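You operate a simulated robot arm through the tools that you are given. There is no shell and no other tool. Be economical: measure what you need, move in short steps, check, and stop when the job is done.

You are at the controls of a simulated two-armed robot. One attempt, no reset.

## Task
Put one of the plant pots from the top shelf of the stock rack on the shelf under the wooden bench. Fetch the blue jar from the top of the low cupboard and stand it on the coaster on the far end of the left bench. Take the lid off the shaker and lay it down on the far end of the left bench. Take the beaker on the street end of the left bench and put it away on the mixing mat. Put the red string coil from the street end of the left bench on the street end of the steel wall shelf and the yellow string coil on the jug ledge. The order is free. Set down upright: plant pot, jar, beaker, string coil.

Only the result counts: the job must be done as asked and must still hold three seconds after the hand-in. Knocking over, shifting, dropping, spilling or breaking anything else fails it. A push-on lid holds only when it is set on centred and level and pressed home; a screw cap is set on level and turned clockwise until tight.

## Robot
Two 7-joint arms with two-finger parallel grippers on one trunk, on a base that drives. Base frame: it is fixed to the floor where the robot stands at the start and does not move with it; the origin is under the middle of the robot, x ahead of it, y to its left, z up. Units: m, degrees, N and s.
The left shoulder is at the start at [0.07, 0.177, 1.11], the right one opposite. With the tool pointing down near the work surface each hand reaches from about 0.28 to 0.74 m from the robot's upright axis, wherever it stands, measured 20 degrees to its own side. Places, roughly: beaker [-2.75, -0.5, 0.75]; coaster (11x11x1 cm) [-1.2, -0.5, 0.8]; jar [0.75, 1, 0.75]; jug ledge [-4.7, 1.3, 0.4]; mixing mat [-1.2, -0.4, 0.8]; plant pot (8x8x9 cm) [0.8, 0.2, 1.1]; shelf under the wooden bench [-1.1, 1.8, 0.3]; street end of the steel wall shelf [-2.9, -0.7, 1.5]; string coil [-3.75, -0.5, 0.75]. Payload 3.43 kg a hand.
The tool frame of a hand sits at the grasp point between the pads (the TCP): z along the fingers, y along the line on which they close. The tips reach 0.03 m beyond it. The gripper opens to 0.094 m. The fingers are 0.028 m wide and 0.01 m thick; the gripper's body (0.05 by 0.096 m) begins 0.055 m behind the TCP.
Orientation is that of the tool frame in the base frame, as a unit quaternion [w, x, y, z]. With the fingers straight down and closing along the base's y, the tool's x points along the base's -x, its y along +y and its z along -z.

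## Interface
- The arms move only by the tool arm_command. It takes "left_deltas", "right_deltas" or both (then of equal length, played together; a hand with none holds still); each is a list of rows, each an object (a shift or turn left out is 0, a gripper value left out holds the last) with "dp": the shift along the base's x, y, z in m, a list of three; "dr": the turn, a rotation vector about the base's x, y, z in degrees, a list of three. In form: [{"dp": [x, y, z], "dr": [rx, ry, rz]}, ...]. A call has 1 to 12 rows; each row shifts and turns the commanded pose from where the row before left it. "left_claw" and "right_claw" are, for a hand that has rows, the closure, from 0 (fully open) to 1 (shut), set as the call begins (left out, the last holds). Rows are played at 5 a second. More than 0.05 m and 8.6 degrees between two rows, or a gripper value outside its range, and nothing of the call is played. Where a pose cannot be reached the arm comes as near as it can. A force on the tool above 40 N (or 10 N above the force at the start of the call, whichever is more), or a blocked arm, ends the call early, and 0.2 s more pass. Each finger travels about 0.153 m/s and halts on what it meets, pressing with about 34 N; the grip force reading is that of the motor and also rises with nothing between the fingers. The clock runs only during rows and for 0.2 s after the last one: add rows that do not move to give the fingers time. It gives the time, the measured TCP pose, the force on the tool (base axes), the opening and the grip force at its end, in the units of the frame above (readings bear some noise), with the torque about the TCP (base axes, N m) and any sound that the robot's microphone picked up.
- Cameras (640 x 400 px; columns grow to the right, rows downward): "scene" is now at [0.107, -0.0728, 1.441]; the picture's right is [-0.78, -0.62, 0.00], its down [-0.29, 0.36, -0.89] and it looks along [0.55, -0.69, -0.46] (base axes); focal length 214 px, centre (320, 200). "left" rides on the left gripper at [0.076, -0.014, -0.103] in its tool frame; the picture's right is [0.18, 0.98, 0.00], its down [-0.75, 0.14, -0.64] and it looks along [-0.63, 0.12, 0.77] (tool axes); focal length 243 px, centre (320, 200). "right" rides on the right gripper at [0.076, 0.014, -0.103] in its tool frame; the picture's right is [-0.18, 0.98, 0.00], its down [-0.75, -0.14, -0.64] and it looks along [-0.63, -0.12, 0.77] (tool axes); focal length 243 px, centre (320, 200). There is no depth. A picture from a camera that has moved, and an enlarged one, comes with that camera's place and axes in the base frame and with its lens.
- camera(camera): a new picture of that camera. No time passes.
- raise_lower(by): slides the trunk up (or, below 0, down) by that many m; the arms and the scene camera ride with it, the base frame stays. It gives what a move gives, with no picture.
- roll_base(legs): drives the robot by 1 to 6 legs, each [ahead, turn to the left] in m and degrees, along the robot's own axes; the way and the turn of a leg run together, so that a leg with both is an arc; at most 1.5 m and 180 degrees a leg. The arms and the cameras ride along, it lands a little off, and it stops where it bumps. It gives what a move gives.
- turn_head(pan, tilt): turns the head with the scene camera to pan (to the left, within 86 degrees either way) and tilt (down, from -29 to 69), counted from straight ahead of the robot. It gives what a move gives.
- inspect(camera, box): a new picture of the part [left, top, right, bottom] of that camera's present view, enlarged. No time passes.
- sign_off(): hands the job in; it is judged then, once.

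Work in short steps. Places have to be worked out from the pictures, the camera data and where the tool is seen: move nearer, look again, correct. Check each grasp and each placing, and mend what went wrong. You have 175 turns and 148 pictures in all, those below and enlarged ones among them. Open the grippers and draw the arms clear of the work before you hand the job in, unless the task says otherwise; then end with one line.

The tools are called as name(argument=value, ...) on one line, values as JSON. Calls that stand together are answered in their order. arm_command: Moves the arms, as the interface text tells. Its arguments: {"type":"object","properties":{"left_deltas":{"type":"array"},"left_claw":{"type":"number"},"right_deltas":{"type":"array"},"right_claw":{"type":"number"}},"required":[]} The other tools are called the same way: raise_lower (by) slides the trunk up or down; roll_base (legs) drives the base; turn_head (pan, tilt) turns the head that bears the scene camera; camera (camera) takes a picture; inspect (camera, box) takes an enlarged picture of a part of a camera's view; sign_off () hands the job in.

At the start:

```text
clock: 0.0
left_ee_pos: [0.4706, -0.0198, 1.3017]
left_tool_rot: [0.001, 0.001, 1.0, 0.001]
left_force: [0.0, -0.4, -0.1]
left_ft_torque: [0.0, -0.01, 0.0]
left_gripper_width: 0.0941
left_finger_force: 0.0
right_ee_pos: [0.3526, -0.4462, 1.2987]
right_tool_rot: [0.0, 0.001, 1.0, 0.0]
right_force: [-0.2, -0.5, 1.1]
right_ft_torque: [0.01, 0.01, 0.01]
right_gripper_width: 0.094
right_finger_force: 0.0
trunk travel left (down, up): [-0.69, 0.15]
robot x, y, heading: [-0.0001, -0.0031, -0.1]
head pan, tilt: [-51.5, 27.5]
```

scene: 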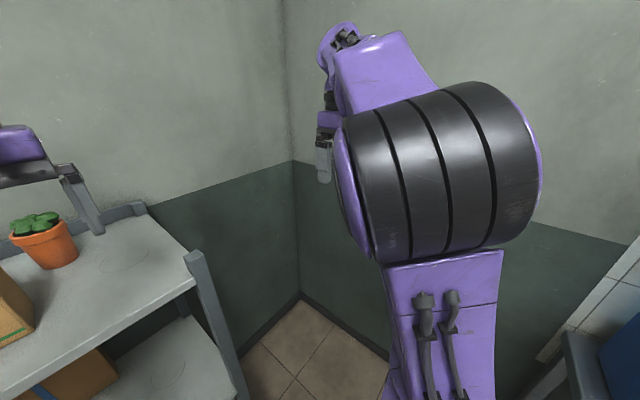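
right: 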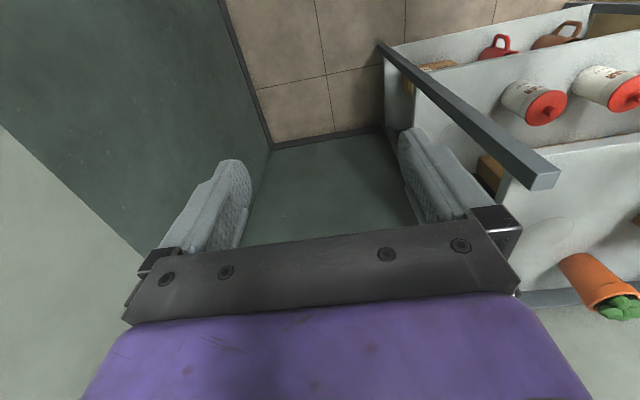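
left: 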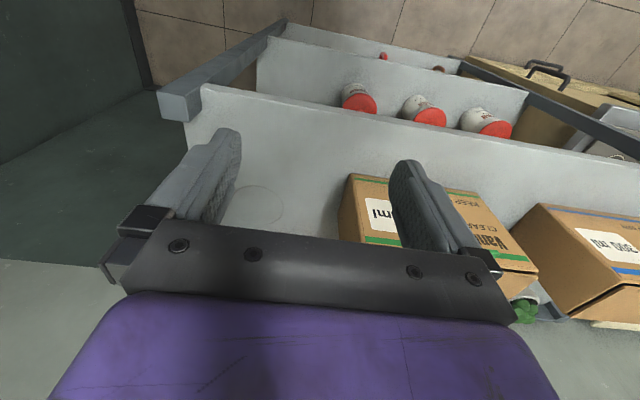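

I see the rack ahead with a pot at its right end; I look around first to map the room.

turn_head(pan=0, tilt=30)

camera(camera="scene")

turn_head(pan=70, tilt=25)

camera(camera="scene")

```text
clock: 1.2
left_ee_pos: [0.47, -0.0202, 1.303]
left_tool_rot: [0.0, 0.0, 1.0, 0.0]
left_force: [0.1, 0.5, -1.0]
left_ft_torque: [0.02, 0.0, -0.02]
left_gripper_width: 0.094
left_finger_force: 0.1
right_ee_pos: [0.3526, -0.4459, 1.2978]
right_tool_rot: [0.0, 0.0, 1.0, 0.0]
right_force: [-0.6, -0.2, 0.8]
right_ft_torque: [0.02, 0.02, -0.02]
right_gripper_width: 0.0942
right_finger_force: 0.0
trunk travel left (down, up): [-0.69, 0.15]
robot x, y, heading: [-0.0004, 0.0005, -0.0]
head pan, tilt: [0.0, 30.0]
```

```text
144 pictures are left
camera scene: at [0.1406, -0.0014, 1.4371], right [0.0, -1.0, 0.0], down [-0.5, 0.0, -0.87], along [0.87, 0.0, -0.5], focal length 214 px, centre (320, 200)
```

scene: 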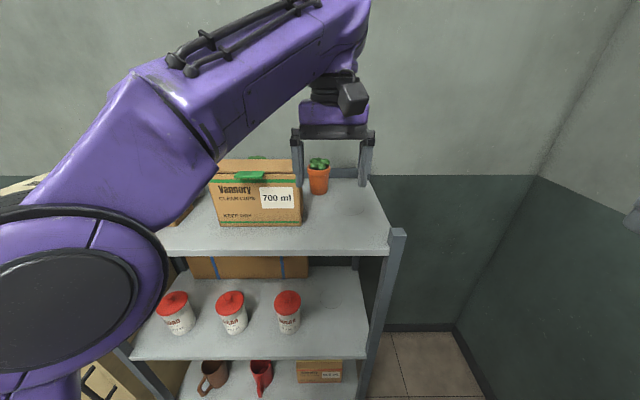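

```text
clock: 2.6
left_ee_pos: [0.4723, -0.0181, 1.3026]
left_tool_rot: [0.001, 0.0, 1.0, 0.0]
left_force: [-0.5, 0.6, 0.1]
left_ft_torque: [0.01, 0.03, -0.01]
left_gripper_width: 0.0941
left_finger_force: 0.0
right_ee_pos: [0.3521, -0.4448, 1.2986]
right_tool_rot: [0.0, 0.0, 1.0, 0.0]
right_force: [-0.6, 0.0, 0.2]
right_ft_torque: [-0.01, 0.0, -0.02]
right_gripper_width: 0.0937
right_finger_force: 0.0
trunk travel left (down, up): [-0.69, 0.15]
robot x, y, heading: [-0.0008, -0.0008, 0.1]
head pan, tilt: [70.0, 25.0]
```

```text
143 pictures are left
camera scene: at [0.0818, 0.0852, 1.4451], right [0.94, -0.34, 0.0], down [-0.14, -0.4, -0.91], along [0.31, 0.85, -0.42], focal length 214 px, centre (320, 200)
```

scene: 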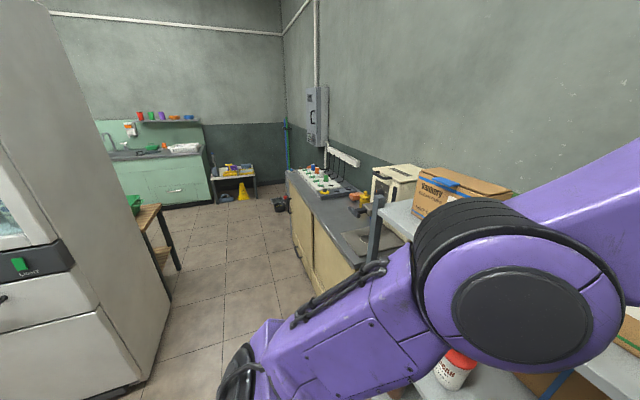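

The rack, low cupboard and wooden bench are located roughly. I raise the trunk a bit and turn to survey behind me.

raise_lower(by=0.12)

roll_base(legs=[[-0.15, 0], [0, 130]])

turn_head(pan=50, tilt=25)

camera(camera="scene")

turn_head(pan=-35, tilt=25)

camera(camera="scene")

```text
clock: 4.1
left_ee_pos: [0.4722, -0.0197, 1.423]
left_tool_rot: [0.0, 0.0, 1.0, 0.0]
left_force: [0.5, 0.7, 0.8]
left_ft_torque: [0.0, 0.03, 0.0]
left_gripper_width: 0.0937
left_finger_force: 0.0
right_ee_pos: [0.352, -0.4473, 1.4178]
right_tool_rot: [0.001, 0.0, 1.0, 0.0]
right_force: [0.2, 0.2, -0.3]
right_ft_torque: [-0.04, 0.02, 0.0]
right_gripper_width: 0.0939
right_finger_force: 0.2
trunk travel left (down, up): [-0.81, 0.03]
robot x, y, heading: [0.0016, 0.0032, -0.1]
head pan, tilt: [70.0, 25.0]
```

```text
clock: 10.8
left_ee_pos: [-0.4339, 0.3769, 1.4219]
left_tool_rot: [0.0, 0.904, -0.428, 0.0]
left_force: [-0.3, -0.1, 0.4]
left_ft_torque: [0.01, -0.03, -0.02]
left_gripper_width: 0.0941
left_finger_force: 0.1
right_ee_pos: [-0.0289, 0.5554, 1.4185]
right_tool_rot: [0.001, 0.904, -0.427, 0.0]
right_force: [-0.8, -0.9, -1.0]
right_ft_torque: [0.01, -0.02, -0.03]
right_gripper_width: 0.0941
right_finger_force: 0.1
trunk travel left (down, up): [-0.81, 0.03]
robot x, y, heading: [-0.1501, 0.0005, 129.5]
head pan, tilt: [70.0, 25.0]
```

```text
clock: 11.7
left_ee_pos: [-0.4345, 0.3762, 1.4219]
left_tool_rot: [0.0, 0.904, -0.428, 0.0]
left_force: [-0.8, -0.1, 0.0]
left_ft_torque: [-0.01, -0.02, -0.01]
left_gripper_width: 0.094
left_finger_force: 0.1
right_ee_pos: [-0.0293, 0.5555, 1.4192]
right_tool_rot: [0.0, 0.904, -0.427, 0.0]
right_force: [0.0, -0.1, 0.3]
right_ft_torque: [-0.02, 0.0, 0.02]
right_gripper_width: 0.094
right_finger_force: 0.0
trunk travel left (down, up): [-0.81, 0.03]
robot x, y, heading: [-0.149, 0.0013, 129.5]
head pan, tilt: [50.0, 25.0]
```

```text
142 pictures are left
camera scene: at [-0.2744, 0.0388, 1.5651], right [0.01, 1.0, 0.0], down [0.42, 0.0, -0.91], along [-0.91, 0.01, -0.42], focal length 214 px, centre (320, 200)
```

scene: 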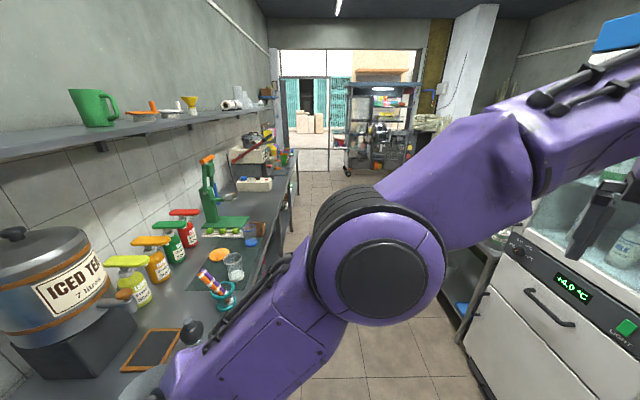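

```text
clock: 13.3
left_ee_pos: [-0.435, 0.3765, 1.4226]
left_tool_rot: [0.0, 0.904, -0.428, 0.0]
left_force: [-0.2, 0.3, 0.3]
left_ft_torque: [0.02, 0.06, -0.01]
left_gripper_width: 0.094
left_finger_force: 0.1
right_ee_pos: [-0.0294, 0.5548, 1.4191]
right_tool_rot: [-0.001, 0.904, -0.427, 0.0]
right_force: [-0.8, -0.2, 0.4]
right_ft_torque: [0.01, -0.02, 0.02]
right_gripper_width: 0.0938
right_finger_force: 0.0
trunk travel left (down, up): [-0.81, 0.03]
robot x, y, heading: [-0.1523, -0.0002, 129.1]
head pan, tilt: [-35.0, 25.0]
```

```text
141 pictures are left
camera scene: at [-0.1893, 0.1297, 1.565], right [1.0, 0.08, 0.0], down [0.03, -0.42, -0.91], along [-0.07, 0.9, -0.42], focal length 214 px, centre (320, 200)
```

scene: 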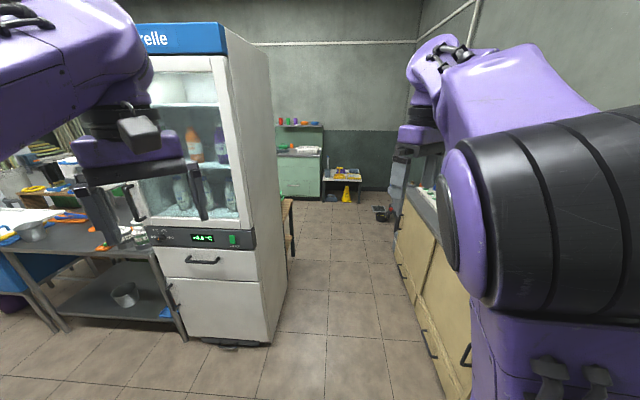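

The left bench runs along the wall toward the street. I zoom in on it.

turn_head(pan=60, tilt=25)

inspect(camera="scene", box=[60, 50, 340, 225])

inspect(camera="scene", box=[60, 200, 380, 400])

```text
clock: 15.0
left_ee_pos: [-0.4346, 0.3769, 1.4218]
left_tool_rot: [0.0, 0.904, -0.428, 0.0]
left_force: [0.1, 1.2, 0.2]
left_ft_torque: [0.01, -0.04, -0.03]
left_gripper_width: 0.0939
left_finger_force: 0.1
right_ee_pos: [-0.0295, 0.5537, 1.4185]
right_tool_rot: [-0.001, 0.904, -0.427, 0.0]
right_force: [-1.4, 0.1, 0.1]
right_ft_torque: [0.0, -0.02, 0.01]
right_gripper_width: 0.0939
right_finger_force: 0.0
trunk travel left (down, up): [-0.81, 0.03]
robot x, y, heading: [-0.1513, -0.0014, 129.4]
head pan, tilt: [60.0, 25.0]
```

```text
2.29 times, centred on (200, 138) of scene
camera zoom: at [-0.2731, 0.023, 1.5651], right [-0.16, 0.99, 0.0], down [0.42, 0.07, -0.91], along [-0.89, -0.15, -0.42], focal length 490 px, centre (594, 343)
```

zoom: 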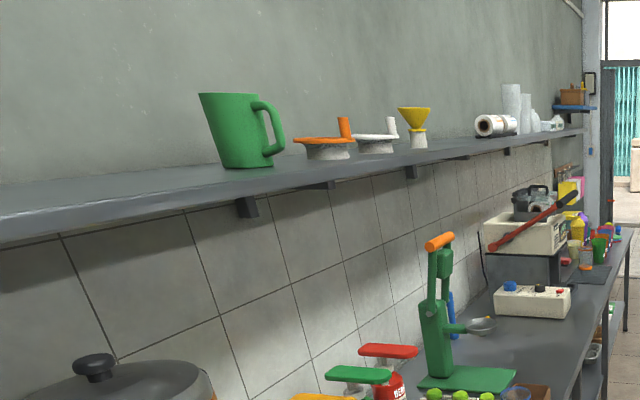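

```text
2.00 times, centred on (220, 300) of scene
camera zoom: at [-0.2731, 0.023, 1.5651], right [-0.16, 0.99, 0.0], down [0.42, 0.07, -0.91], along [-0.89, -0.15, -0.42], focal length 429 px, centre (520, 0)
```

zoom: 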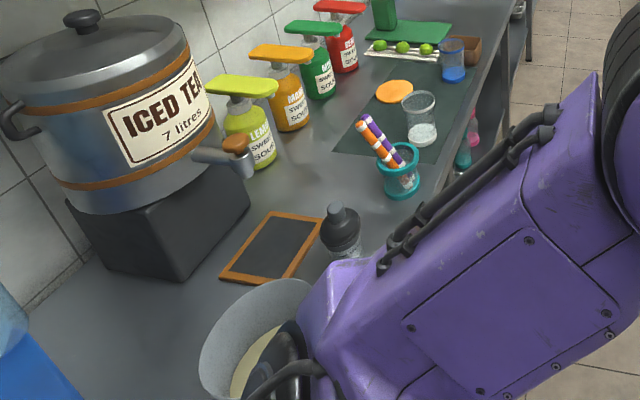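

I judge the coaster to be the orange disc near (-1.22,-0.51) and the shaker near (-0.7,-0.36). Now I drive along the aisle to see the cupboard top and the wooden bench.

roll_base(legs=[[0, -49.4], [0.9, 0]])

turn_head(pan=60, tilt=35)

camera(camera="scene")

turn_head(pan=-50, tilt=35)

camera(camera="scene")

```text
clock: 21.9
left_ee_pos: [0.1069, 1.3433, 1.4227]
left_tool_rot: [0.001, -0.642, 0.767, 0.0]
left_force: [0.8, -0.5, -0.1]
left_ft_torque: [-0.01, 0.03, -0.01]
left_gripper_width: 0.0938
left_finger_force: 0.1
right_ee_pos: [0.5078, 1.1505, 1.4196]
right_tool_rot: [0.0, -0.642, 0.766, 0.0]
right_force: [-0.3, -0.2, -0.3]
right_ft_torque: [0.06, 0.0, -0.01]
right_gripper_width: 0.0937
right_finger_force: 0.1
trunk travel left (down, up): [-0.81, 0.03]
robot x, y, heading: [0.0041, 0.8856, 79.8]
head pan, tilt: [60.0, 25.0]
```

```text
clock: 22.7
left_ee_pos: [0.1084, 1.3444, 1.4225]
left_tool_rot: [0.0, -0.642, 0.767, 0.0]
left_force: [-0.1, -0.2, 0.4]
left_ft_torque: [0.0, -0.06, 0.03]
left_gripper_width: 0.0939
left_finger_force: 0.0
right_ee_pos: [0.5074, 1.1519, 1.418]
right_tool_rot: [0.0, -0.642, 0.767, -0.001]
right_force: [-0.5, 0.2, 1.5]
right_ft_torque: [0.0, -0.01, -0.02]
right_gripper_width: 0.0937
right_finger_force: 0.0
trunk travel left (down, up): [-0.81, 0.03]
robot x, y, heading: [0.008, 0.8818, 80.2]
head pan, tilt: [60.0, 35.0]
```

```text
138 pictures are left
camera scene: at [-0.0519, 0.9889, 1.5493], right [0.64, 0.76, 0.0], down [0.44, -0.37, -0.82], along [-0.63, 0.53, -0.57], focal length 214 px, centre (320, 200)
```

scene: 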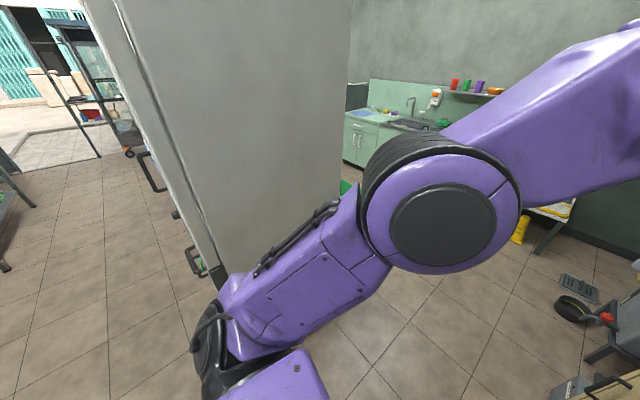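

```text
clock: 24.5
left_ee_pos: [0.1086, 1.3446, 1.4225]
left_tool_rot: [0.001, -0.642, 0.766, 0.0]
left_force: [0.8, 0.1, 0.4]
left_ft_torque: [-0.03, -0.01, -0.03]
left_gripper_width: 0.0938
left_finger_force: 0.1
right_ee_pos: [0.5074, 1.1519, 1.4197]
right_tool_rot: [0.001, -0.642, 0.767, 0.001]
right_force: [-0.3, 0.1, -0.7]
right_ft_torque: [-0.02, -0.01, 0.02]
right_gripper_width: 0.0942
right_finger_force: 0.1
trunk travel left (down, up): [-0.81, 0.03]
robot x, y, heading: [0.0049, 0.8852, 79.7]
head pan, tilt: [-50.0, 35.0]
```

```text
137 pictures are left
camera scene: at [0.0918, 0.976, 1.5493], right [0.5, -0.87, 0.0], down [-0.5, -0.29, -0.82], along [0.71, 0.41, -0.57], focal length 214 px, centre (320, 200)
```

scene: 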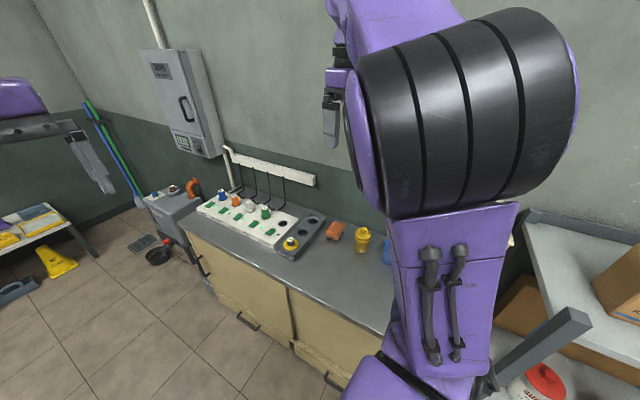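

The blue jar sits near (0.83,1.04), next to a yellow one. The wooden bench is hidden behind the left arm, so I drive further and look left.

roll_base(legs=[[0.8, 10], [0, 50]])

turn_head(pan=20, tilt=45)

camera(camera="scene")

```text
clock: 31.1
left_ee_pos: [-0.274, 1.9954, 1.4224]
left_tool_rot: [0.0, 0.94, -0.34, 0.0]
left_force: [0.1, 0.1, 0.0]
left_ft_torque: [0.02, -0.01, 0.02]
left_gripper_width: 0.0941
left_finger_force: 0.0
right_ee_pos: [0.0898, 2.2472, 1.4201]
right_tool_rot: [0.0, 0.94, -0.34, 0.0]
right_force: [0.3, -0.6, 1.0]
right_ft_torque: [-0.01, -0.01, -0.01]
right_gripper_width: 0.0939
right_finger_force: 0.0
trunk travel left (down, up): [-0.81, 0.03]
robot x, y, heading: [0.0763, 1.6784, 140.2]
head pan, tilt: [-50.0, 35.0]
```

```text
clock: 32.5
left_ee_pos: [-0.2763, 1.9958, 1.4234]
left_tool_rot: [0.0, 0.94, -0.34, 0.0]
left_force: [0.1, 0.4, 0.2]
left_ft_torque: [0.03, 0.0, -0.04]
left_gripper_width: 0.0941
left_finger_force: 0.1
right_ee_pos: [0.09, 2.2455, 1.4188]
right_tool_rot: [0.0, 0.94, -0.341, 0.001]
right_force: [0.6, -0.2, -0.3]
right_ft_torque: [-0.02, -0.01, -0.03]
right_gripper_width: 0.0942
right_finger_force: 0.0
trunk travel left (down, up): [-0.81, 0.03]
robot x, y, heading: [0.0745, 1.6812, 140.3]
head pan, tilt: [20.0, 45.0]
```

```text
136 pictures are left
camera scene: at [-0.0404, 1.7372, 1.5345], right [0.34, 0.94, 0.0], down [0.66, -0.24, -0.71], along [-0.67, 0.24, -0.71], focal length 214 px, centre (320, 200)
```

scene: 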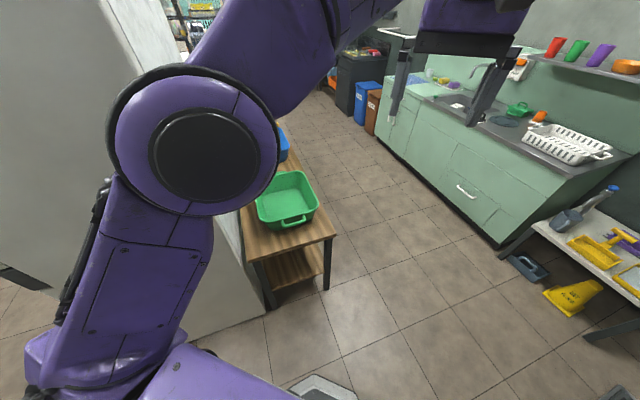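

The bench end is near x=-0.5, y 1.67..1.97 with a slatted shelf beneath. I zoom in on the shelf.

inspect(camera="scene", box=[230, 160, 370, 320])

roll_base(legs=[[0, -50], [0.6, 0], [0, 70]])

turn_head(pan=45, tilt=40)

camera(camera="scene")

```text
2.50 times, centred on (300, 240) of scene
camera zoom: at [-0.0404, 1.7372, 1.5345], right [0.34, 0.94, 0.0], down [0.66, -0.24, -0.71], along [-0.67, 0.24, -0.71], focal length 536 px, centre (370, 100)
```

zoom: 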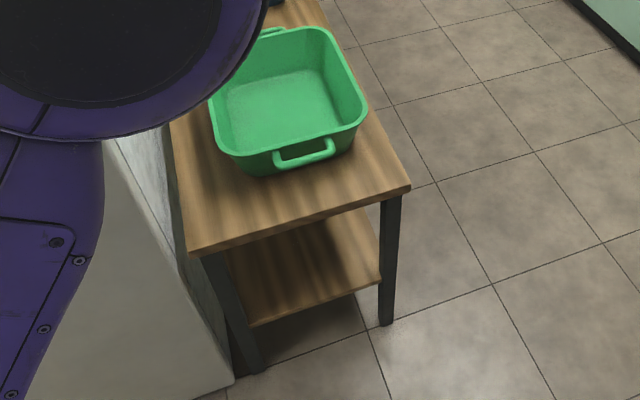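

```text
clock: 41.1
left_ee_pos: [-0.3663, 2.4526, 1.4229]
left_tool_rot: [0.001, 0.985, -0.172, 0.0]
left_force: [0.3, -0.5, -0.5]
left_ft_torque: [-0.02, -0.02, 0.0]
left_gripper_width: 0.0941
left_finger_force: 0.1
right_ee_pos: [-0.1067, 2.8136, 1.4187]
right_tool_rot: [0.0, 0.985, -0.172, 0.0]
right_force: [-0.3, -0.4, 0.4]
right_ft_torque: [0.01, 0.02, 0.03]
right_gripper_width: 0.0941
right_finger_force: 0.0
trunk travel left (down, up): [-0.81, 0.03]
robot x, y, heading: [0.0752, 2.273, 160.4]
head pan, tilt: [20.0, 45.0]
```

```text
clock: 42.0
left_ee_pos: [-0.3647, 2.452, 1.4229]
left_tool_rot: [-0.001, 0.985, -0.172, 0.0]
left_force: [0.3, -0.2, 0.2]
left_ft_torque: [0.02, 0.01, 0.0]
left_gripper_width: 0.0939
left_finger_force: 0.0
right_ee_pos: [-0.1089, 2.8134, 1.4189]
right_tool_rot: [-0.001, 0.985, -0.171, 0.0]
right_force: [0.6, -0.2, 0.1]
right_ft_torque: [-0.01, -0.02, -0.04]
right_gripper_width: 0.094
right_finger_force: 0.0
trunk travel left (down, up): [-0.81, 0.03]
robot x, y, heading: [0.0699, 2.2761, 160.2]
head pan, tilt: [45.0, 40.0]
```

```text
134 pictures are left
camera scene: at [-0.0524, 2.2545, 1.5417], right [-0.43, 0.91, 0.0], down [0.58, 0.27, -0.77], along [-0.69, -0.33, -0.64], focal length 214 px, centre (320, 200)
```

scene: 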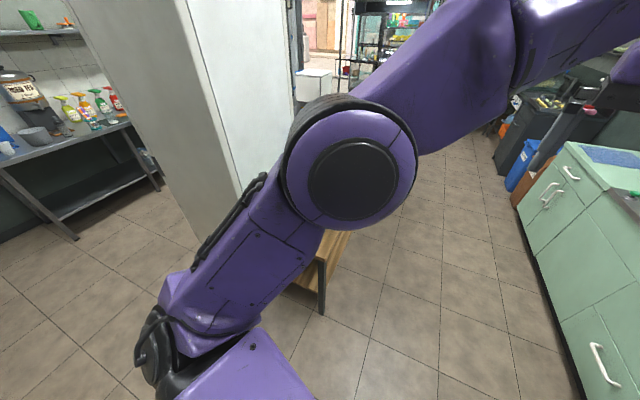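

The long side of the bench faces the sink aisle, so I will place the pot from there with a 45° pitched grip. I drive back to the rack to fetch the pot with the right hand.

roll_base(legs=[[0, 108], [1.2, 0], [1.07, 0], [0, 122]])

arm_command(right_deltas=[{"dp": [0, 0, 0.0], "dr": [4.3, -7.4, 0]}, {"dr": [4.3, -7.4, 0]}, {"dr": [4.3, -7.4, 0]}, {"dr": [4.3, -7.4, 0]}, {"dr": [4.3, -7.4, 0]}])

turn_head(pan=-20, tilt=30)

camera(camera="scene")

camera(camera="right")

```text
clock: 62.8
left_ee_pos: [0.442, 0.2417, 1.4215]
left_tool_rot: [0.001, -0.27, 0.963, 0.0]
left_force: [-0.4, -0.7, -0.6]
left_ft_torque: [-0.02, 0.0, -0.02]
left_gripper_width: 0.0939
left_finger_force: 0.0
right_ee_pos: [0.5638, -0.1843, 1.4193]
right_tool_rot: [0.0, -0.272, 0.962, 0.0]
right_force: [0.6, 0.2, 0.4]
right_ft_torque: [-0.01, 0.02, 0.03]
right_gripper_width: 0.094
right_finger_force: 0.0
trunk travel left (down, up): [-0.81, 0.03]
robot x, y, heading: [0.0344, 0.0125, 31.6]
head pan, tilt: [45.0, 40.0]
```

```text
clock: 64.0
left_ee_pos: [0.4432, 0.2411, 1.4223]
left_tool_rot: [0.0, -0.271, 0.962, 0.0]
left_force: [-0.4, 0.4, 0.5]
left_ft_torque: [-0.03, 0.0, 0.02]
left_gripper_width: 0.094
left_finger_force: 0.2
right_ee_pos: [0.5868, -0.2044, 1.425]
right_tool_rot: [0.354, -0.251, 0.896, 0.096]
right_force: [0.2, 0.1, 0.5]
right_ft_torque: [0.0, -0.01, 0.01]
right_gripper_width: 0.0938
right_finger_force: 0.2
right hand out of reach, approached as far as the arm can: row 3, 4, 5
trunk travel left (down, up): [-0.81, 0.03]
robot x, y, heading: [0.0284, 0.0118, 31.3]
head pan, tilt: [45.0, 40.0]
```

```text
clock: 65.4
left_ee_pos: [0.4429, 0.2427, 1.4217]
left_tool_rot: [0.001, -0.271, 0.963, -0.002]
left_force: [-0.4, -0.2, -0.1]
left_ft_torque: [-0.01, 0.04, 0.02]
left_gripper_width: 0.094
left_finger_force: 0.1
right_ee_pos: [0.5872, -0.2034, 1.4226]
right_tool_rot: [0.351, -0.25, 0.897, 0.095]
right_force: [0.7, -1.2, -0.5]
right_ft_torque: [-0.02, 0.01, -0.01]
right_gripper_width: 0.0941
right_finger_force: 0.1
trunk travel left (down, up): [-0.81, 0.03]
robot x, y, heading: [0.0281, 0.0137, 31.8]
head pan, tilt: [-20.0, 30.0]
```

```text
133 pictures are left
camera scene: at [0.162, 0.0552, 1.5571], right [0.2, -0.98, 0.0], down [-0.49, -0.1, -0.87], along [0.85, 0.17, -0.5], focal length 214 px, centre (320, 200)
```

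scene: 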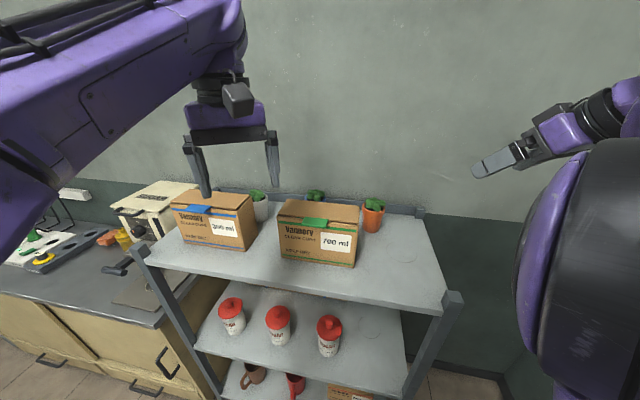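

```text
132 pictures are left
camera right: at [0.4724, -0.2571, 1.448], right [-0.39, 0.91, 0.12], down [0.17, -0.05, 0.98], along [0.9, 0.41, -0.14], focal length 243 px, centre (320, 200)
```

right: 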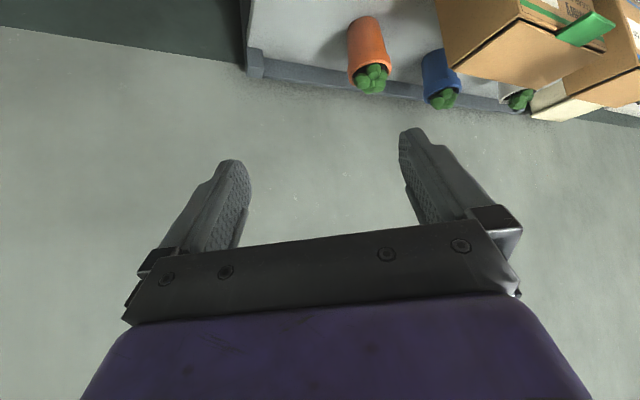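

Triangulating gives the pot base at about (0.757, 0.003, 1.11), with the carton right beside its left front. I will grip it from the right side (closing along x), so I move the base to about (0.15,-0.33) heading 55°.

roll_base(legs=[[0, 76.5], [-0.36, 0], [0, -53]])

turn_head(pan=-25, tilt=30)

camera(camera="scene")

```text
clock: 73.4
left_ee_pos: [0.4266, 0.0514, 1.4232]
left_tool_rot: [0.001, -0.467, 0.884, -0.001]
left_force: [-0.4, -0.6, -0.1]
left_ft_torque: [-0.02, -0.05, 0.02]
left_gripper_width: 0.0937
left_finger_force: 0.0
right_ee_pos: [0.7395, -0.2956, 1.4244]
right_tool_rot: [0.324, -0.434, 0.824, 0.168]
right_force: [-0.2, 0.5, -0.4]
right_ft_torque: [0.0, 0.0, -0.02]
right_gripper_width: 0.0939
right_finger_force: 0.0
trunk travel left (down, up): [-0.81, 0.03]
robot x, y, heading: [0.1436, -0.3261, 55.7]
head pan, tilt: [-20.0, 30.0]
```

```text
clock: 74.0
left_ee_pos: [0.4268, 0.0508, 1.4218]
left_tool_rot: [0.0, -0.467, 0.884, -0.001]
left_force: [0.6, 0.0, -0.3]
left_ft_torque: [-0.01, -0.01, 0.0]
left_gripper_width: 0.0939
left_finger_force: 0.1
right_ee_pos: [0.7389, -0.2967, 1.4234]
right_tool_rot: [0.324, -0.433, 0.824, 0.168]
right_force: [-0.1, 0.6, 0.4]
right_ft_torque: [0.0, -0.01, 0.0]
right_gripper_width: 0.0942
right_finger_force: 0.0
trunk travel left (down, up): [-0.81, 0.03]
robot x, y, heading: [0.1463, -0.3334, 55.5]
head pan, tilt: [-25.0, 30.0]
```

```text
131 pictures are left
camera scene: at [0.2506, -0.2412, 1.5571], right [0.51, -0.86, 0.0], down [-0.43, -0.26, -0.87], along [0.74, 0.44, -0.5], focal length 214 px, centre (320, 200)
```

scene: 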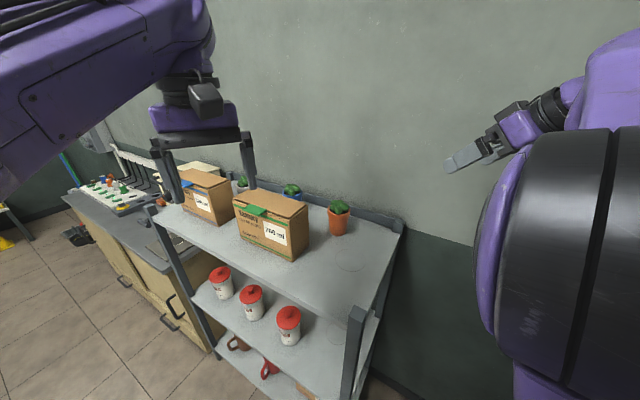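

The pot is confirmed at (0.758,-0.003). I yaw the right hand to about 85° and move it toward a standoff south of the pot.

arm_command(right_deltas=[{"dp": [0.004, 0.025, -0.02], "dr": [0, 0, 7.5]}, {"dp": [0.004, 0.025, -0.02], "dr": [0, 0, 7.5]}, {"dp": [0.004, 0.025, -0.03], "dr": [0, 0, 7.5]}, {"dp": [0.004, 0.025, -0.03], "dr": [0, 0, 7.5]}, {"dp": [0, 0.03, -0.03]}, {"dp": [0, 0.03, -0.03]}])

camera(camera="right")

camera(camera="scene")

```text
clock: 75.5
left_ee_pos: [0.4275, 0.0519, 1.4216]
left_tool_rot: [0.0, -0.467, 0.884, -0.001]
left_force: [0.3, 0.6, 0.1]
left_ft_torque: [0.01, 0.02, 0.0]
left_gripper_width: 0.0938
left_finger_force: 0.1
right_ee_pos: [0.7571, -0.1356, 1.2641]
right_tool_rot: [0.27, -0.632, 0.683, 0.245]
right_force: [-0.3, 0.6, 0.1]
right_ft_torque: [-0.01, -0.04, -0.01]
right_gripper_width: 0.0939
right_finger_force: 0.1
trunk travel left (down, up): [-0.81, 0.03]
robot x, y, heading: [0.1415, -0.325, 55.4]
head pan, tilt: [-25.0, 30.0]
```

```text
130 pictures are left
camera right: at [0.7327, -0.2603, 1.2882], right [-0.97, 0.21, 0.12], down [0.14, 0.11, 0.98], along [0.2, 0.97, -0.13], focal length 243 px, centre (320, 200)
```

right: 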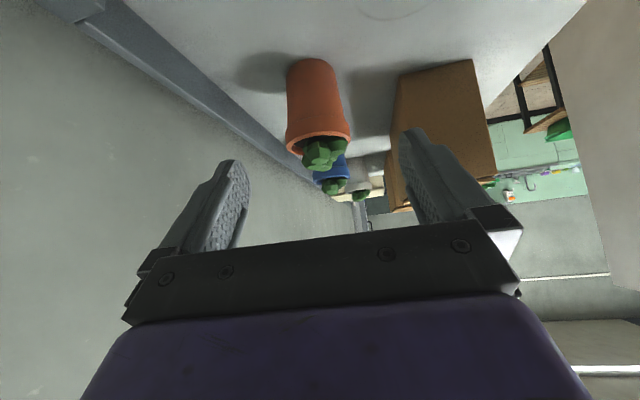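

```text
129 pictures are left
camera scene: at [0.2517, -0.2406, 1.557], right [0.51, -0.86, 0.0], down [-0.43, -0.26, -0.87], along [0.74, 0.44, -0.5], focal length 214 px, centre (320, 200)
```

scene: 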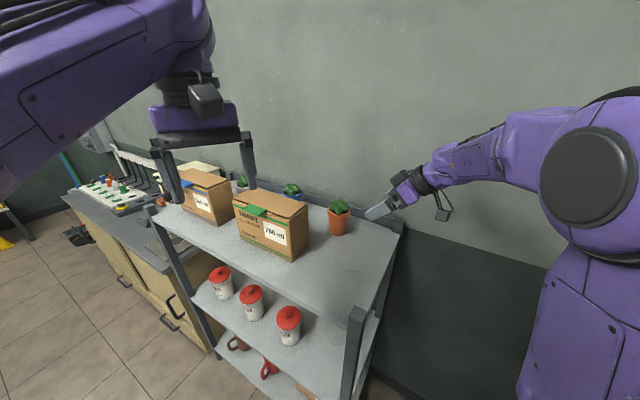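

The hand is aligned with the pot, slightly low in x. I close in to 8 cm short of the pot and check again.

arm_command(right_deltas=[{"dp": [0.003, 0.02, -0.035]}, {"dp": [0.003, 0.02, -0.035]}, {"dp": [0.002, 0.01, -0.03]}])

camera(camera="right")

inspect(camera="scene", box=[270, 150, 450, 270])

```text
clock: 76.2
left_ee_pos: [0.4276, 0.0505, 1.4216]
left_tool_rot: [0.0, -0.468, 0.884, 0.0]
left_force: [1.1, -0.1, -0.4]
left_ft_torque: [-0.03, 0.0, 0.02]
left_gripper_width: 0.094
left_finger_force: 0.0
right_ee_pos: [0.7665, -0.0864, 1.1631]
right_tool_rot: [0.271, -0.631, 0.684, 0.246]
right_force: [0.0, 0.1, 0.0]
right_ft_torque: [-0.01, 0.0, 0.0]
right_gripper_width: 0.0937
right_finger_force: 0.0
trunk travel left (down, up): [-0.81, 0.03]
robot x, y, heading: [0.1431, -0.3285, 55.5]
head pan, tilt: [-25.0, 30.0]
```

```text
128 pictures are left
camera right: at [0.7418, -0.2109, 1.1871], right [-0.97, 0.21, 0.12], down [0.14, 0.1, 0.98], along [0.2, 0.97, -0.13], focal length 243 px, centre (320, 200)
```

right: 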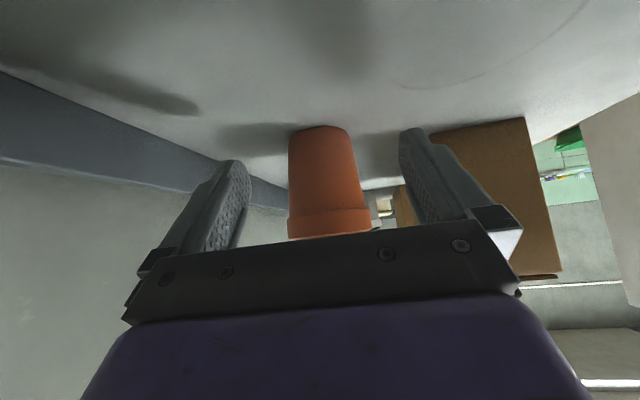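

```text
3.33 times, centred on (360, 210) of scene
camera zoom: at [0.2521, -0.2416, 1.5571], right [0.51, -0.86, 0.0], down [-0.43, -0.25, -0.87], along [0.74, 0.44, -0.5], focal length 715 px, centre (187, 167)
```

zoom: 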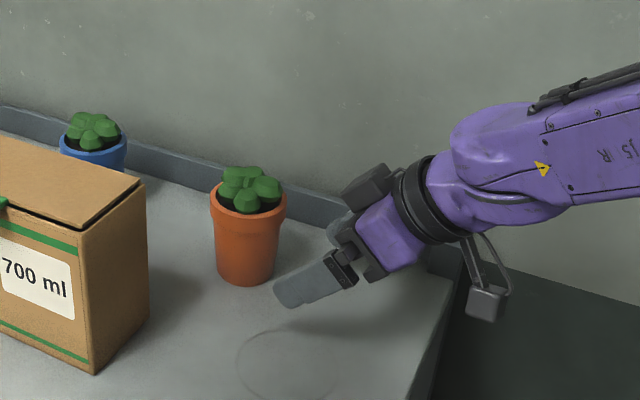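

Pot is centred on the tool line at x≈0.774, y≈-0.012. I slide in and close.

arm_command(right_deltas=[{"dp": [0.002, 0.022, -0.004]}, {"dp": [0.002, 0.022, -0.004]}, {"dp": [0.002, 0.022, -0.004]}])

camera(camera="right")

```text
clock: 77.0
left_ee_pos: [0.4266, 0.0516, 1.4218]
left_tool_rot: [0.001, -0.467, 0.884, -0.001]
left_force: [-0.3, -0.8, 0.0]
left_ft_torque: [-0.01, 0.03, -0.01]
left_gripper_width: 0.094
left_finger_force: 0.0
right_ee_pos: [0.77, -0.0207, 1.1502]
right_tool_rot: [0.269, -0.632, 0.683, 0.247]
right_force: [0.6, -0.9, 0.7]
right_ft_torque: [0.0, 0.01, -0.02]
right_gripper_width: 0.0942
right_finger_force: 0.2
trunk travel left (down, up): [-0.81, 0.03]
robot x, y, heading: [0.1481, -0.3255, 55.4]
head pan, tilt: [-25.0, 30.0]
```

```text
126 pictures are left
camera right: at [0.7463, -0.1449, 1.1746], right [-0.97, 0.21, 0.12], down [0.14, 0.1, 0.98], along [0.2, 0.97, -0.13], focal length 243 px, centre (320, 200)
```

right: 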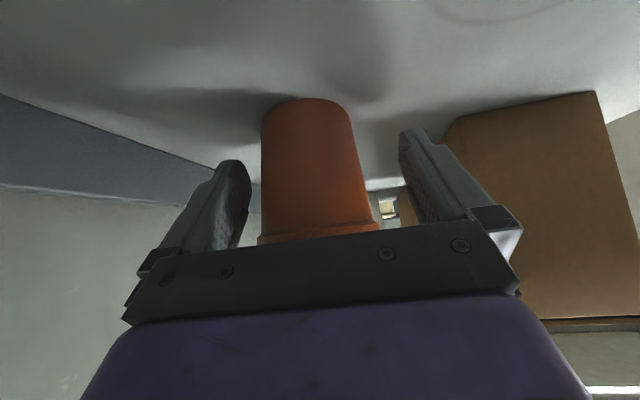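

The pot's apparent size puts its axis ~2.5 cm beyond the TCP, so I go 1.8 cm further in and close.

arm_command(right_deltas=[{"dp": [0.001, 0.009, 0]}, {"dp": [0.001, 0.009, 0]}])

arm_command(right_claw=1, right_deltas=[{}, {}, {}, {}])

camera(camera="right")

```text
clock: 77.7
left_ee_pos: [0.4265, 0.0505, 1.4209]
left_tool_rot: [0.0, -0.467, 0.884, -0.001]
left_force: [-0.4, 1.1, 0.3]
left_ft_torque: [-0.02, 0.01, -0.04]
left_gripper_width: 0.0939
left_finger_force: 0.1
right_ee_pos: [0.773, -0.0021, 1.1513]
right_tool_rot: [0.27, -0.632, 0.684, 0.245]
right_force: [0.5, 0.0, -0.1]
right_ft_torque: [-0.01, -0.02, -0.03]
right_gripper_width: 0.0939
right_finger_force: 0.0
trunk travel left (down, up): [-0.81, 0.03]
robot x, y, heading: [0.1462, -0.3279, 55.7]
head pan, tilt: [-25.0, 30.0]
```

```text
clock: 78.7
left_ee_pos: [0.4271, 0.0506, 1.4212]
left_tool_rot: [0.0, -0.467, 0.884, -0.001]
left_force: [0.7, 0.5, 0.2]
left_ft_torque: [0.02, 0.02, -0.01]
left_gripper_width: 0.094
left_finger_force: 0.0
right_ee_pos: [0.7729, -0.0028, 1.1497]
right_tool_rot: [0.27, -0.632, 0.684, 0.246]
right_force: [-0.1, -0.3, 0.2]
right_ft_torque: [-0.04, 0.0, -0.02]
right_gripper_width: 0.07
right_finger_force: 34.0
trunk travel left (down, up): [-0.81, 0.03]
robot x, y, heading: [0.1432, -0.3279, 55.6]
head pan, tilt: [-25.0, 30.0]
```

```text
125 pictures are left
camera right: at [0.7485, -0.1275, 1.1748], right [-0.97, 0.21, 0.12], down [0.15, 0.11, 0.98], along [0.2, 0.97, -0.13], focal length 243 px, centre (320, 200)
```

right: 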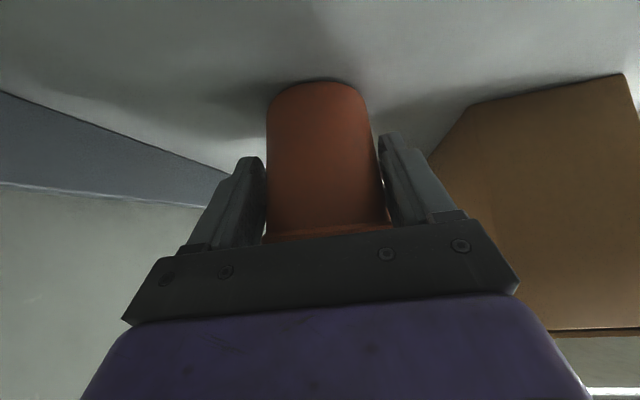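

Gripped at 0.070 m width. I lift straight up, then draw it back clear of the rack.

arm_command(right_deltas=[{"dp": [0, 0, 0.03]}, {"dp": [0, -0.005, 0.04]}, {"dp": [0, -0.01, 0.04]}, {"dp": [-0.01, -0.03, 0.03]}, {"dp": [-0.02, -0.04, 0.02]}, {"dp": [-0.03, -0.04, 0]}, {"dp": [-0.03, -0.03, 0]}])

camera(camera="scene")

```text
clock: 80.2
left_ee_pos: [0.4269, 0.049, 1.4225]
left_tool_rot: [0.0, -0.466, 0.885, 0.0]
left_force: [-0.1, -0.3, -0.3]
left_ft_torque: [-0.02, -0.01, -0.02]
left_gripper_width: 0.0941
left_finger_force: 0.0
right_ee_pos: [0.6907, -0.1617, 1.3119]
right_tool_rot: [0.272, -0.629, 0.682, 0.253]
right_force: [-0.1, -0.1, -0.7]
right_ft_torque: [0.01, -0.02, 0.01]
right_gripper_width: 0.0
right_finger_force: 32.9
right hand out of reach, approached as far as the arm can: row 7
trunk travel left (down, up): [-0.81, 0.03]
robot x, y, heading: [0.1447, -0.3265, 55.7]
head pan, tilt: [-25.0, 30.0]
```

```text
124 pictures are left
camera scene: at [0.2507, -0.2432, 1.5572], right [0.51, -0.86, 0.0], down [-0.43, -0.25, -0.87], along [0.75, 0.44, -0.5], focal length 214 px, centre (320, 200)
```

scene: 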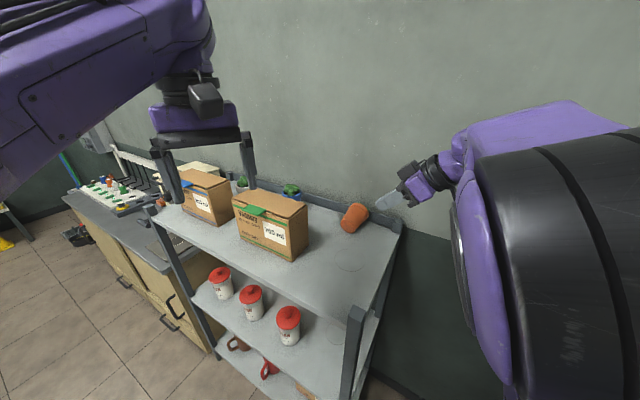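

The pot slipped out and lies on the shelf. I look closely to regrasp this same pot.

inspect(camera="scene", box=[290, 160, 440, 260])

camera(camera="right")

```text
4.00 times, centred on (365, 210) of scene
camera zoom: at [0.2507, -0.2432, 1.5572], right [0.51, -0.86, 0.0], down [-0.43, -0.25, -0.87], along [0.75, 0.44, -0.5], focal length 858 px, centre (140, 160)
```

zoom: 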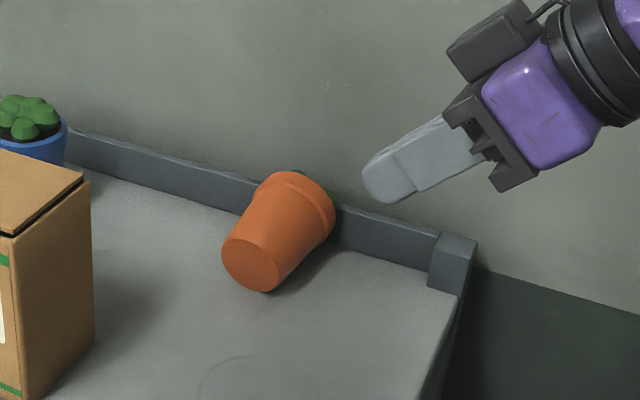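

```text
122 pictures are left
camera right: at [0.6682, -0.2863, 1.3346], right [-0.97, 0.21, 0.13], down [0.15, 0.09, 0.98], along [0.2, 0.97, -0.12], focal length 243 px, centre (320, 200)
```

right: 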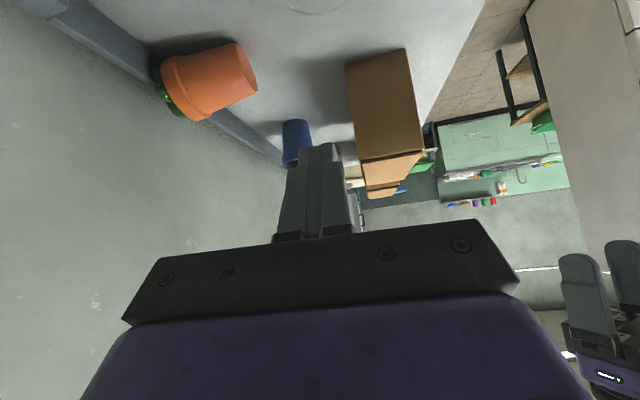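

The pot lies with its top toward the wall, axis along +x, from about (0.776,-0.037) to (0.863,-0.048). I'll regrasp it top-down, closing across its axis; first I point the hand down again, open it and raise it, then move the base in front.

arm_command(right_claw=0, right_deltas=[{"dp": [-0.03, -0.02, 0.03], "dr": [-8.5, 0.75, 0]}, {"dp": [-0.03, -0.02, 0.03], "dr": [-8.5, 0.75, 0]}, {"dp": [-0.03, -0.01, 0.02], "dr": [-8.5, 0.75, 0]}, {"dp": [-0.02, 0, 0.02], "dr": [-8.5, 0.75, 0]}, {"dp": [0, 0, 0.01], "dr": [-8.5, 0.75, 0]}, {"dr": [0, 0, -8.2]}, {"dr": [0, 0, -8.2]}, {"dr": [0, 0, -8.2]}, {"dr": [0, 0, -8.2]}, {"dr": [0, 0, -8.2]}, {"dr": [0, 0, -8.2]}, {"dr": [0, 0, -8.2]}])

roll_base(legs=[[0, 34.5], [0.29, 0], [0, -70]])

camera(camera="right")

camera(camera="scene")

```text
clock: 82.8
left_ee_pos: [0.4276, 0.0502, 1.4218]
left_tool_rot: [0.0, -0.467, 0.884, -0.001]
left_force: [-0.7, 0.6, -0.5]
left_ft_torque: [0.03, -0.01, 0.02]
left_gripper_width: 0.094
left_finger_force: 0.1
right_ee_pos: [0.6581, -0.2017, 1.4293]
right_tool_rot: [0.002, -0.241, 0.971, 0.0]
right_force: [-0.4, -1.1, -0.4]
right_ft_torque: [0.02, -0.03, -0.01]
right_gripper_width: 0.094
right_finger_force: 0.1
right hand out of reach, approached as far as the arm can: row 1, 2, 3, 4
trunk travel left (down, up): [-0.81, 0.03]
robot x, y, heading: [0.142, -0.3308, 55.6]
head pan, tilt: [-25.0, 30.0]
```

```text
clock: 89.5
left_ee_pos: [0.5895, 0.1114, 1.4228]
left_tool_rot: [0.0, -0.181, 0.983, -0.001]
left_force: [0.2, -0.3, 0.3]
left_ft_torque: [0.01, 0.0, 0.0]
left_gripper_width: 0.094
left_finger_force: 0.0
right_ee_pos: [0.6373, -0.2288, 1.4301]
right_tool_rot: [0.001, 0.059, 0.998, 0.0]
right_force: [0.3, -0.6, 1.3]
right_ft_torque: [0.02, -0.02, 0.0]
right_gripper_width: 0.0941
right_finger_force: 0.1
trunk travel left (down, up): [-0.81, 0.03]
robot x, y, heading: [0.1423, -0.0424, 21.2]
head pan, tilt: [-25.0, 30.0]
```

```text
121 pictures are left
camera right: at [0.5635, -0.2052, 1.5338], right [0.3, 0.95, 0.0], down [0.73, -0.23, 0.64], along [0.62, -0.19, -0.76], focal length 243 px, centre (320, 200)
```

right: 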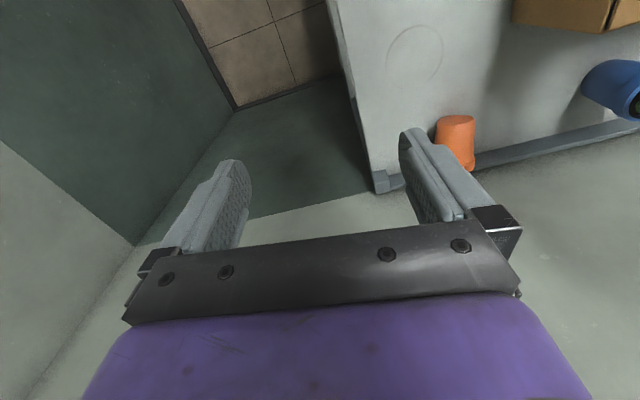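

```text
120 pictures are left
camera scene: at [0.28, -0.0288, 1.5571], right [-0.07, -1.0, 0.0], down [-0.5, 0.04, -0.87], along [0.86, -0.06, -0.5], focal length 214 px, centre (320, 200)
```

scene: 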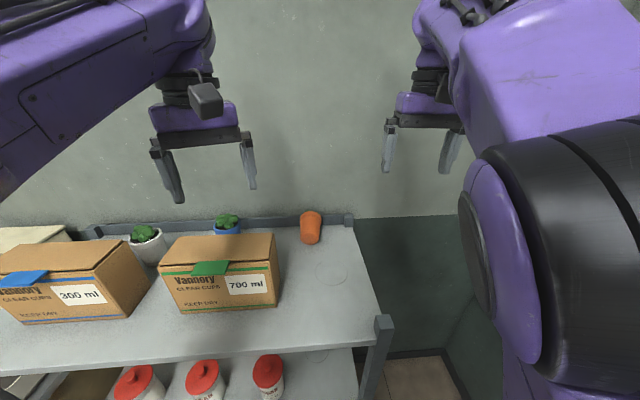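

Pot centre confirmed near (0.815,-0.037). I move the right hand above it.

arm_command(right_deltas=[{"dp": [0.03, 0.038, -0.03]}, {"dp": [0.03, 0.038, -0.03]}, {"dp": [0.03, 0.038, -0.03]}, {"dp": [0.03, 0.038, -0.03]}, {"dp": [0.04, 0.04, -0.03]}])

camera(camera="right")

inspect(camera="scene", box=[230, 140, 410, 260])

```text
refused: row 1 steps farther than a row can; nothing moved
```

```text
119 pictures are left
camera right: at [0.5635, -0.2052, 1.5338], right [0.3, 0.95, 0.0], down [0.73, -0.23, 0.64], along [0.62, -0.19, -0.76], focal length 243 px, centre (320, 200)
```

right: 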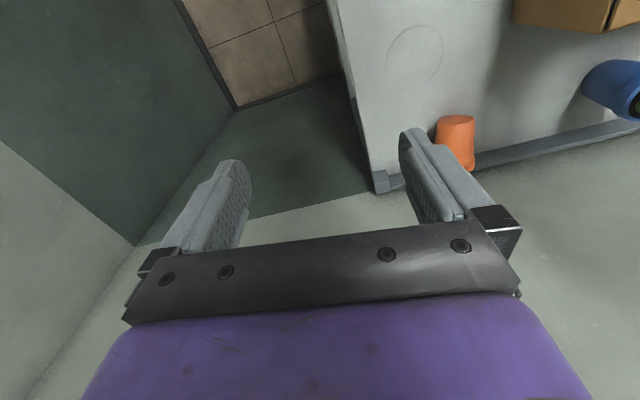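

```text
3.33 times, centred on (320, 200) of scene
camera zoom: at [0.28, -0.0288, 1.5571], right [-0.07, -1.0, 0.0], down [-0.5, 0.04, -0.87], along [0.86, -0.06, -0.5], focal length 715 px, centre (320, 200)
```

zoom: 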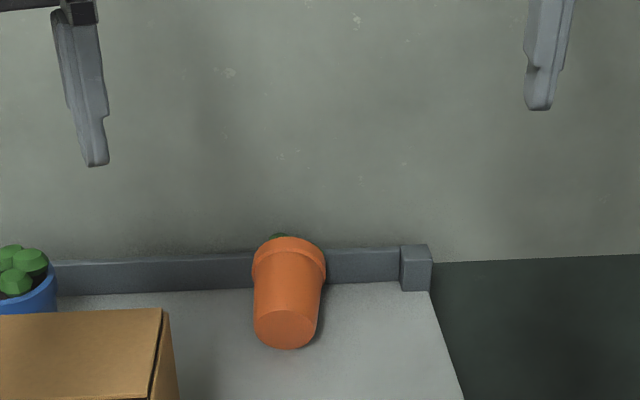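

Row limit is 0.05 m total; I resend with smaller steps.

arm_command(right_deltas=[{"dp": [0.029, 0.032, -0.02]}, {"dp": [0.029, 0.032, -0.02]}, {"dp": [0.029, 0.032, -0.02]}, {"dp": [0.029, 0.032, -0.02]}, {"dp": [0.029, 0.032, -0.02]}, {"dp": [0.029, 0.032, -0.02]}])

camera(camera="right")

```text
clock: 90.9
left_ee_pos: [0.5941, 0.1122, 1.4211]
left_tool_rot: [-0.002, -0.182, 0.983, -0.001]
left_force: [0.1, 0.2, -0.4]
left_ft_torque: [-0.02, -0.01, -0.01]
left_gripper_width: 0.094
left_finger_force: 0.0
right_ee_pos: [0.8153, -0.0354, 1.3079]
right_tool_rot: [0.0, 0.06, 0.998, -0.001]
right_force: [-0.2, 0.7, 0.0]
right_ft_torque: [-0.01, 0.02, -0.02]
right_gripper_width: 0.0943
right_finger_force: 0.0
trunk travel left (down, up): [-0.81, 0.03]
robot x, y, heading: [0.1509, -0.0384, 20.8]
head pan, tilt: [-25.0, 30.0]
```

```text
117 pictures are left
camera right: at [0.7424, -0.0135, 1.4113], right [0.3, 0.95, 0.0], down [0.73, -0.23, 0.64], along [0.61, -0.19, -0.77], focal length 243 px, centre (320, 200)
```

right: 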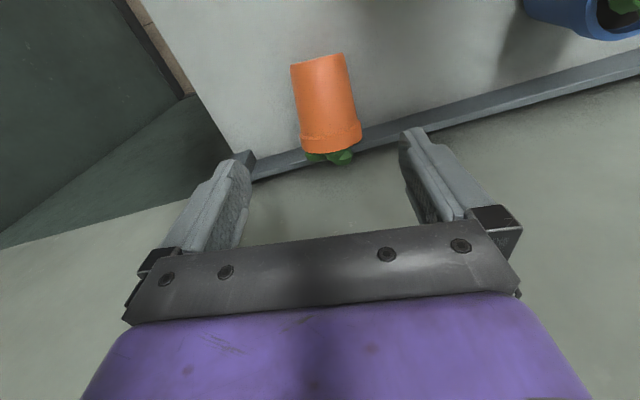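

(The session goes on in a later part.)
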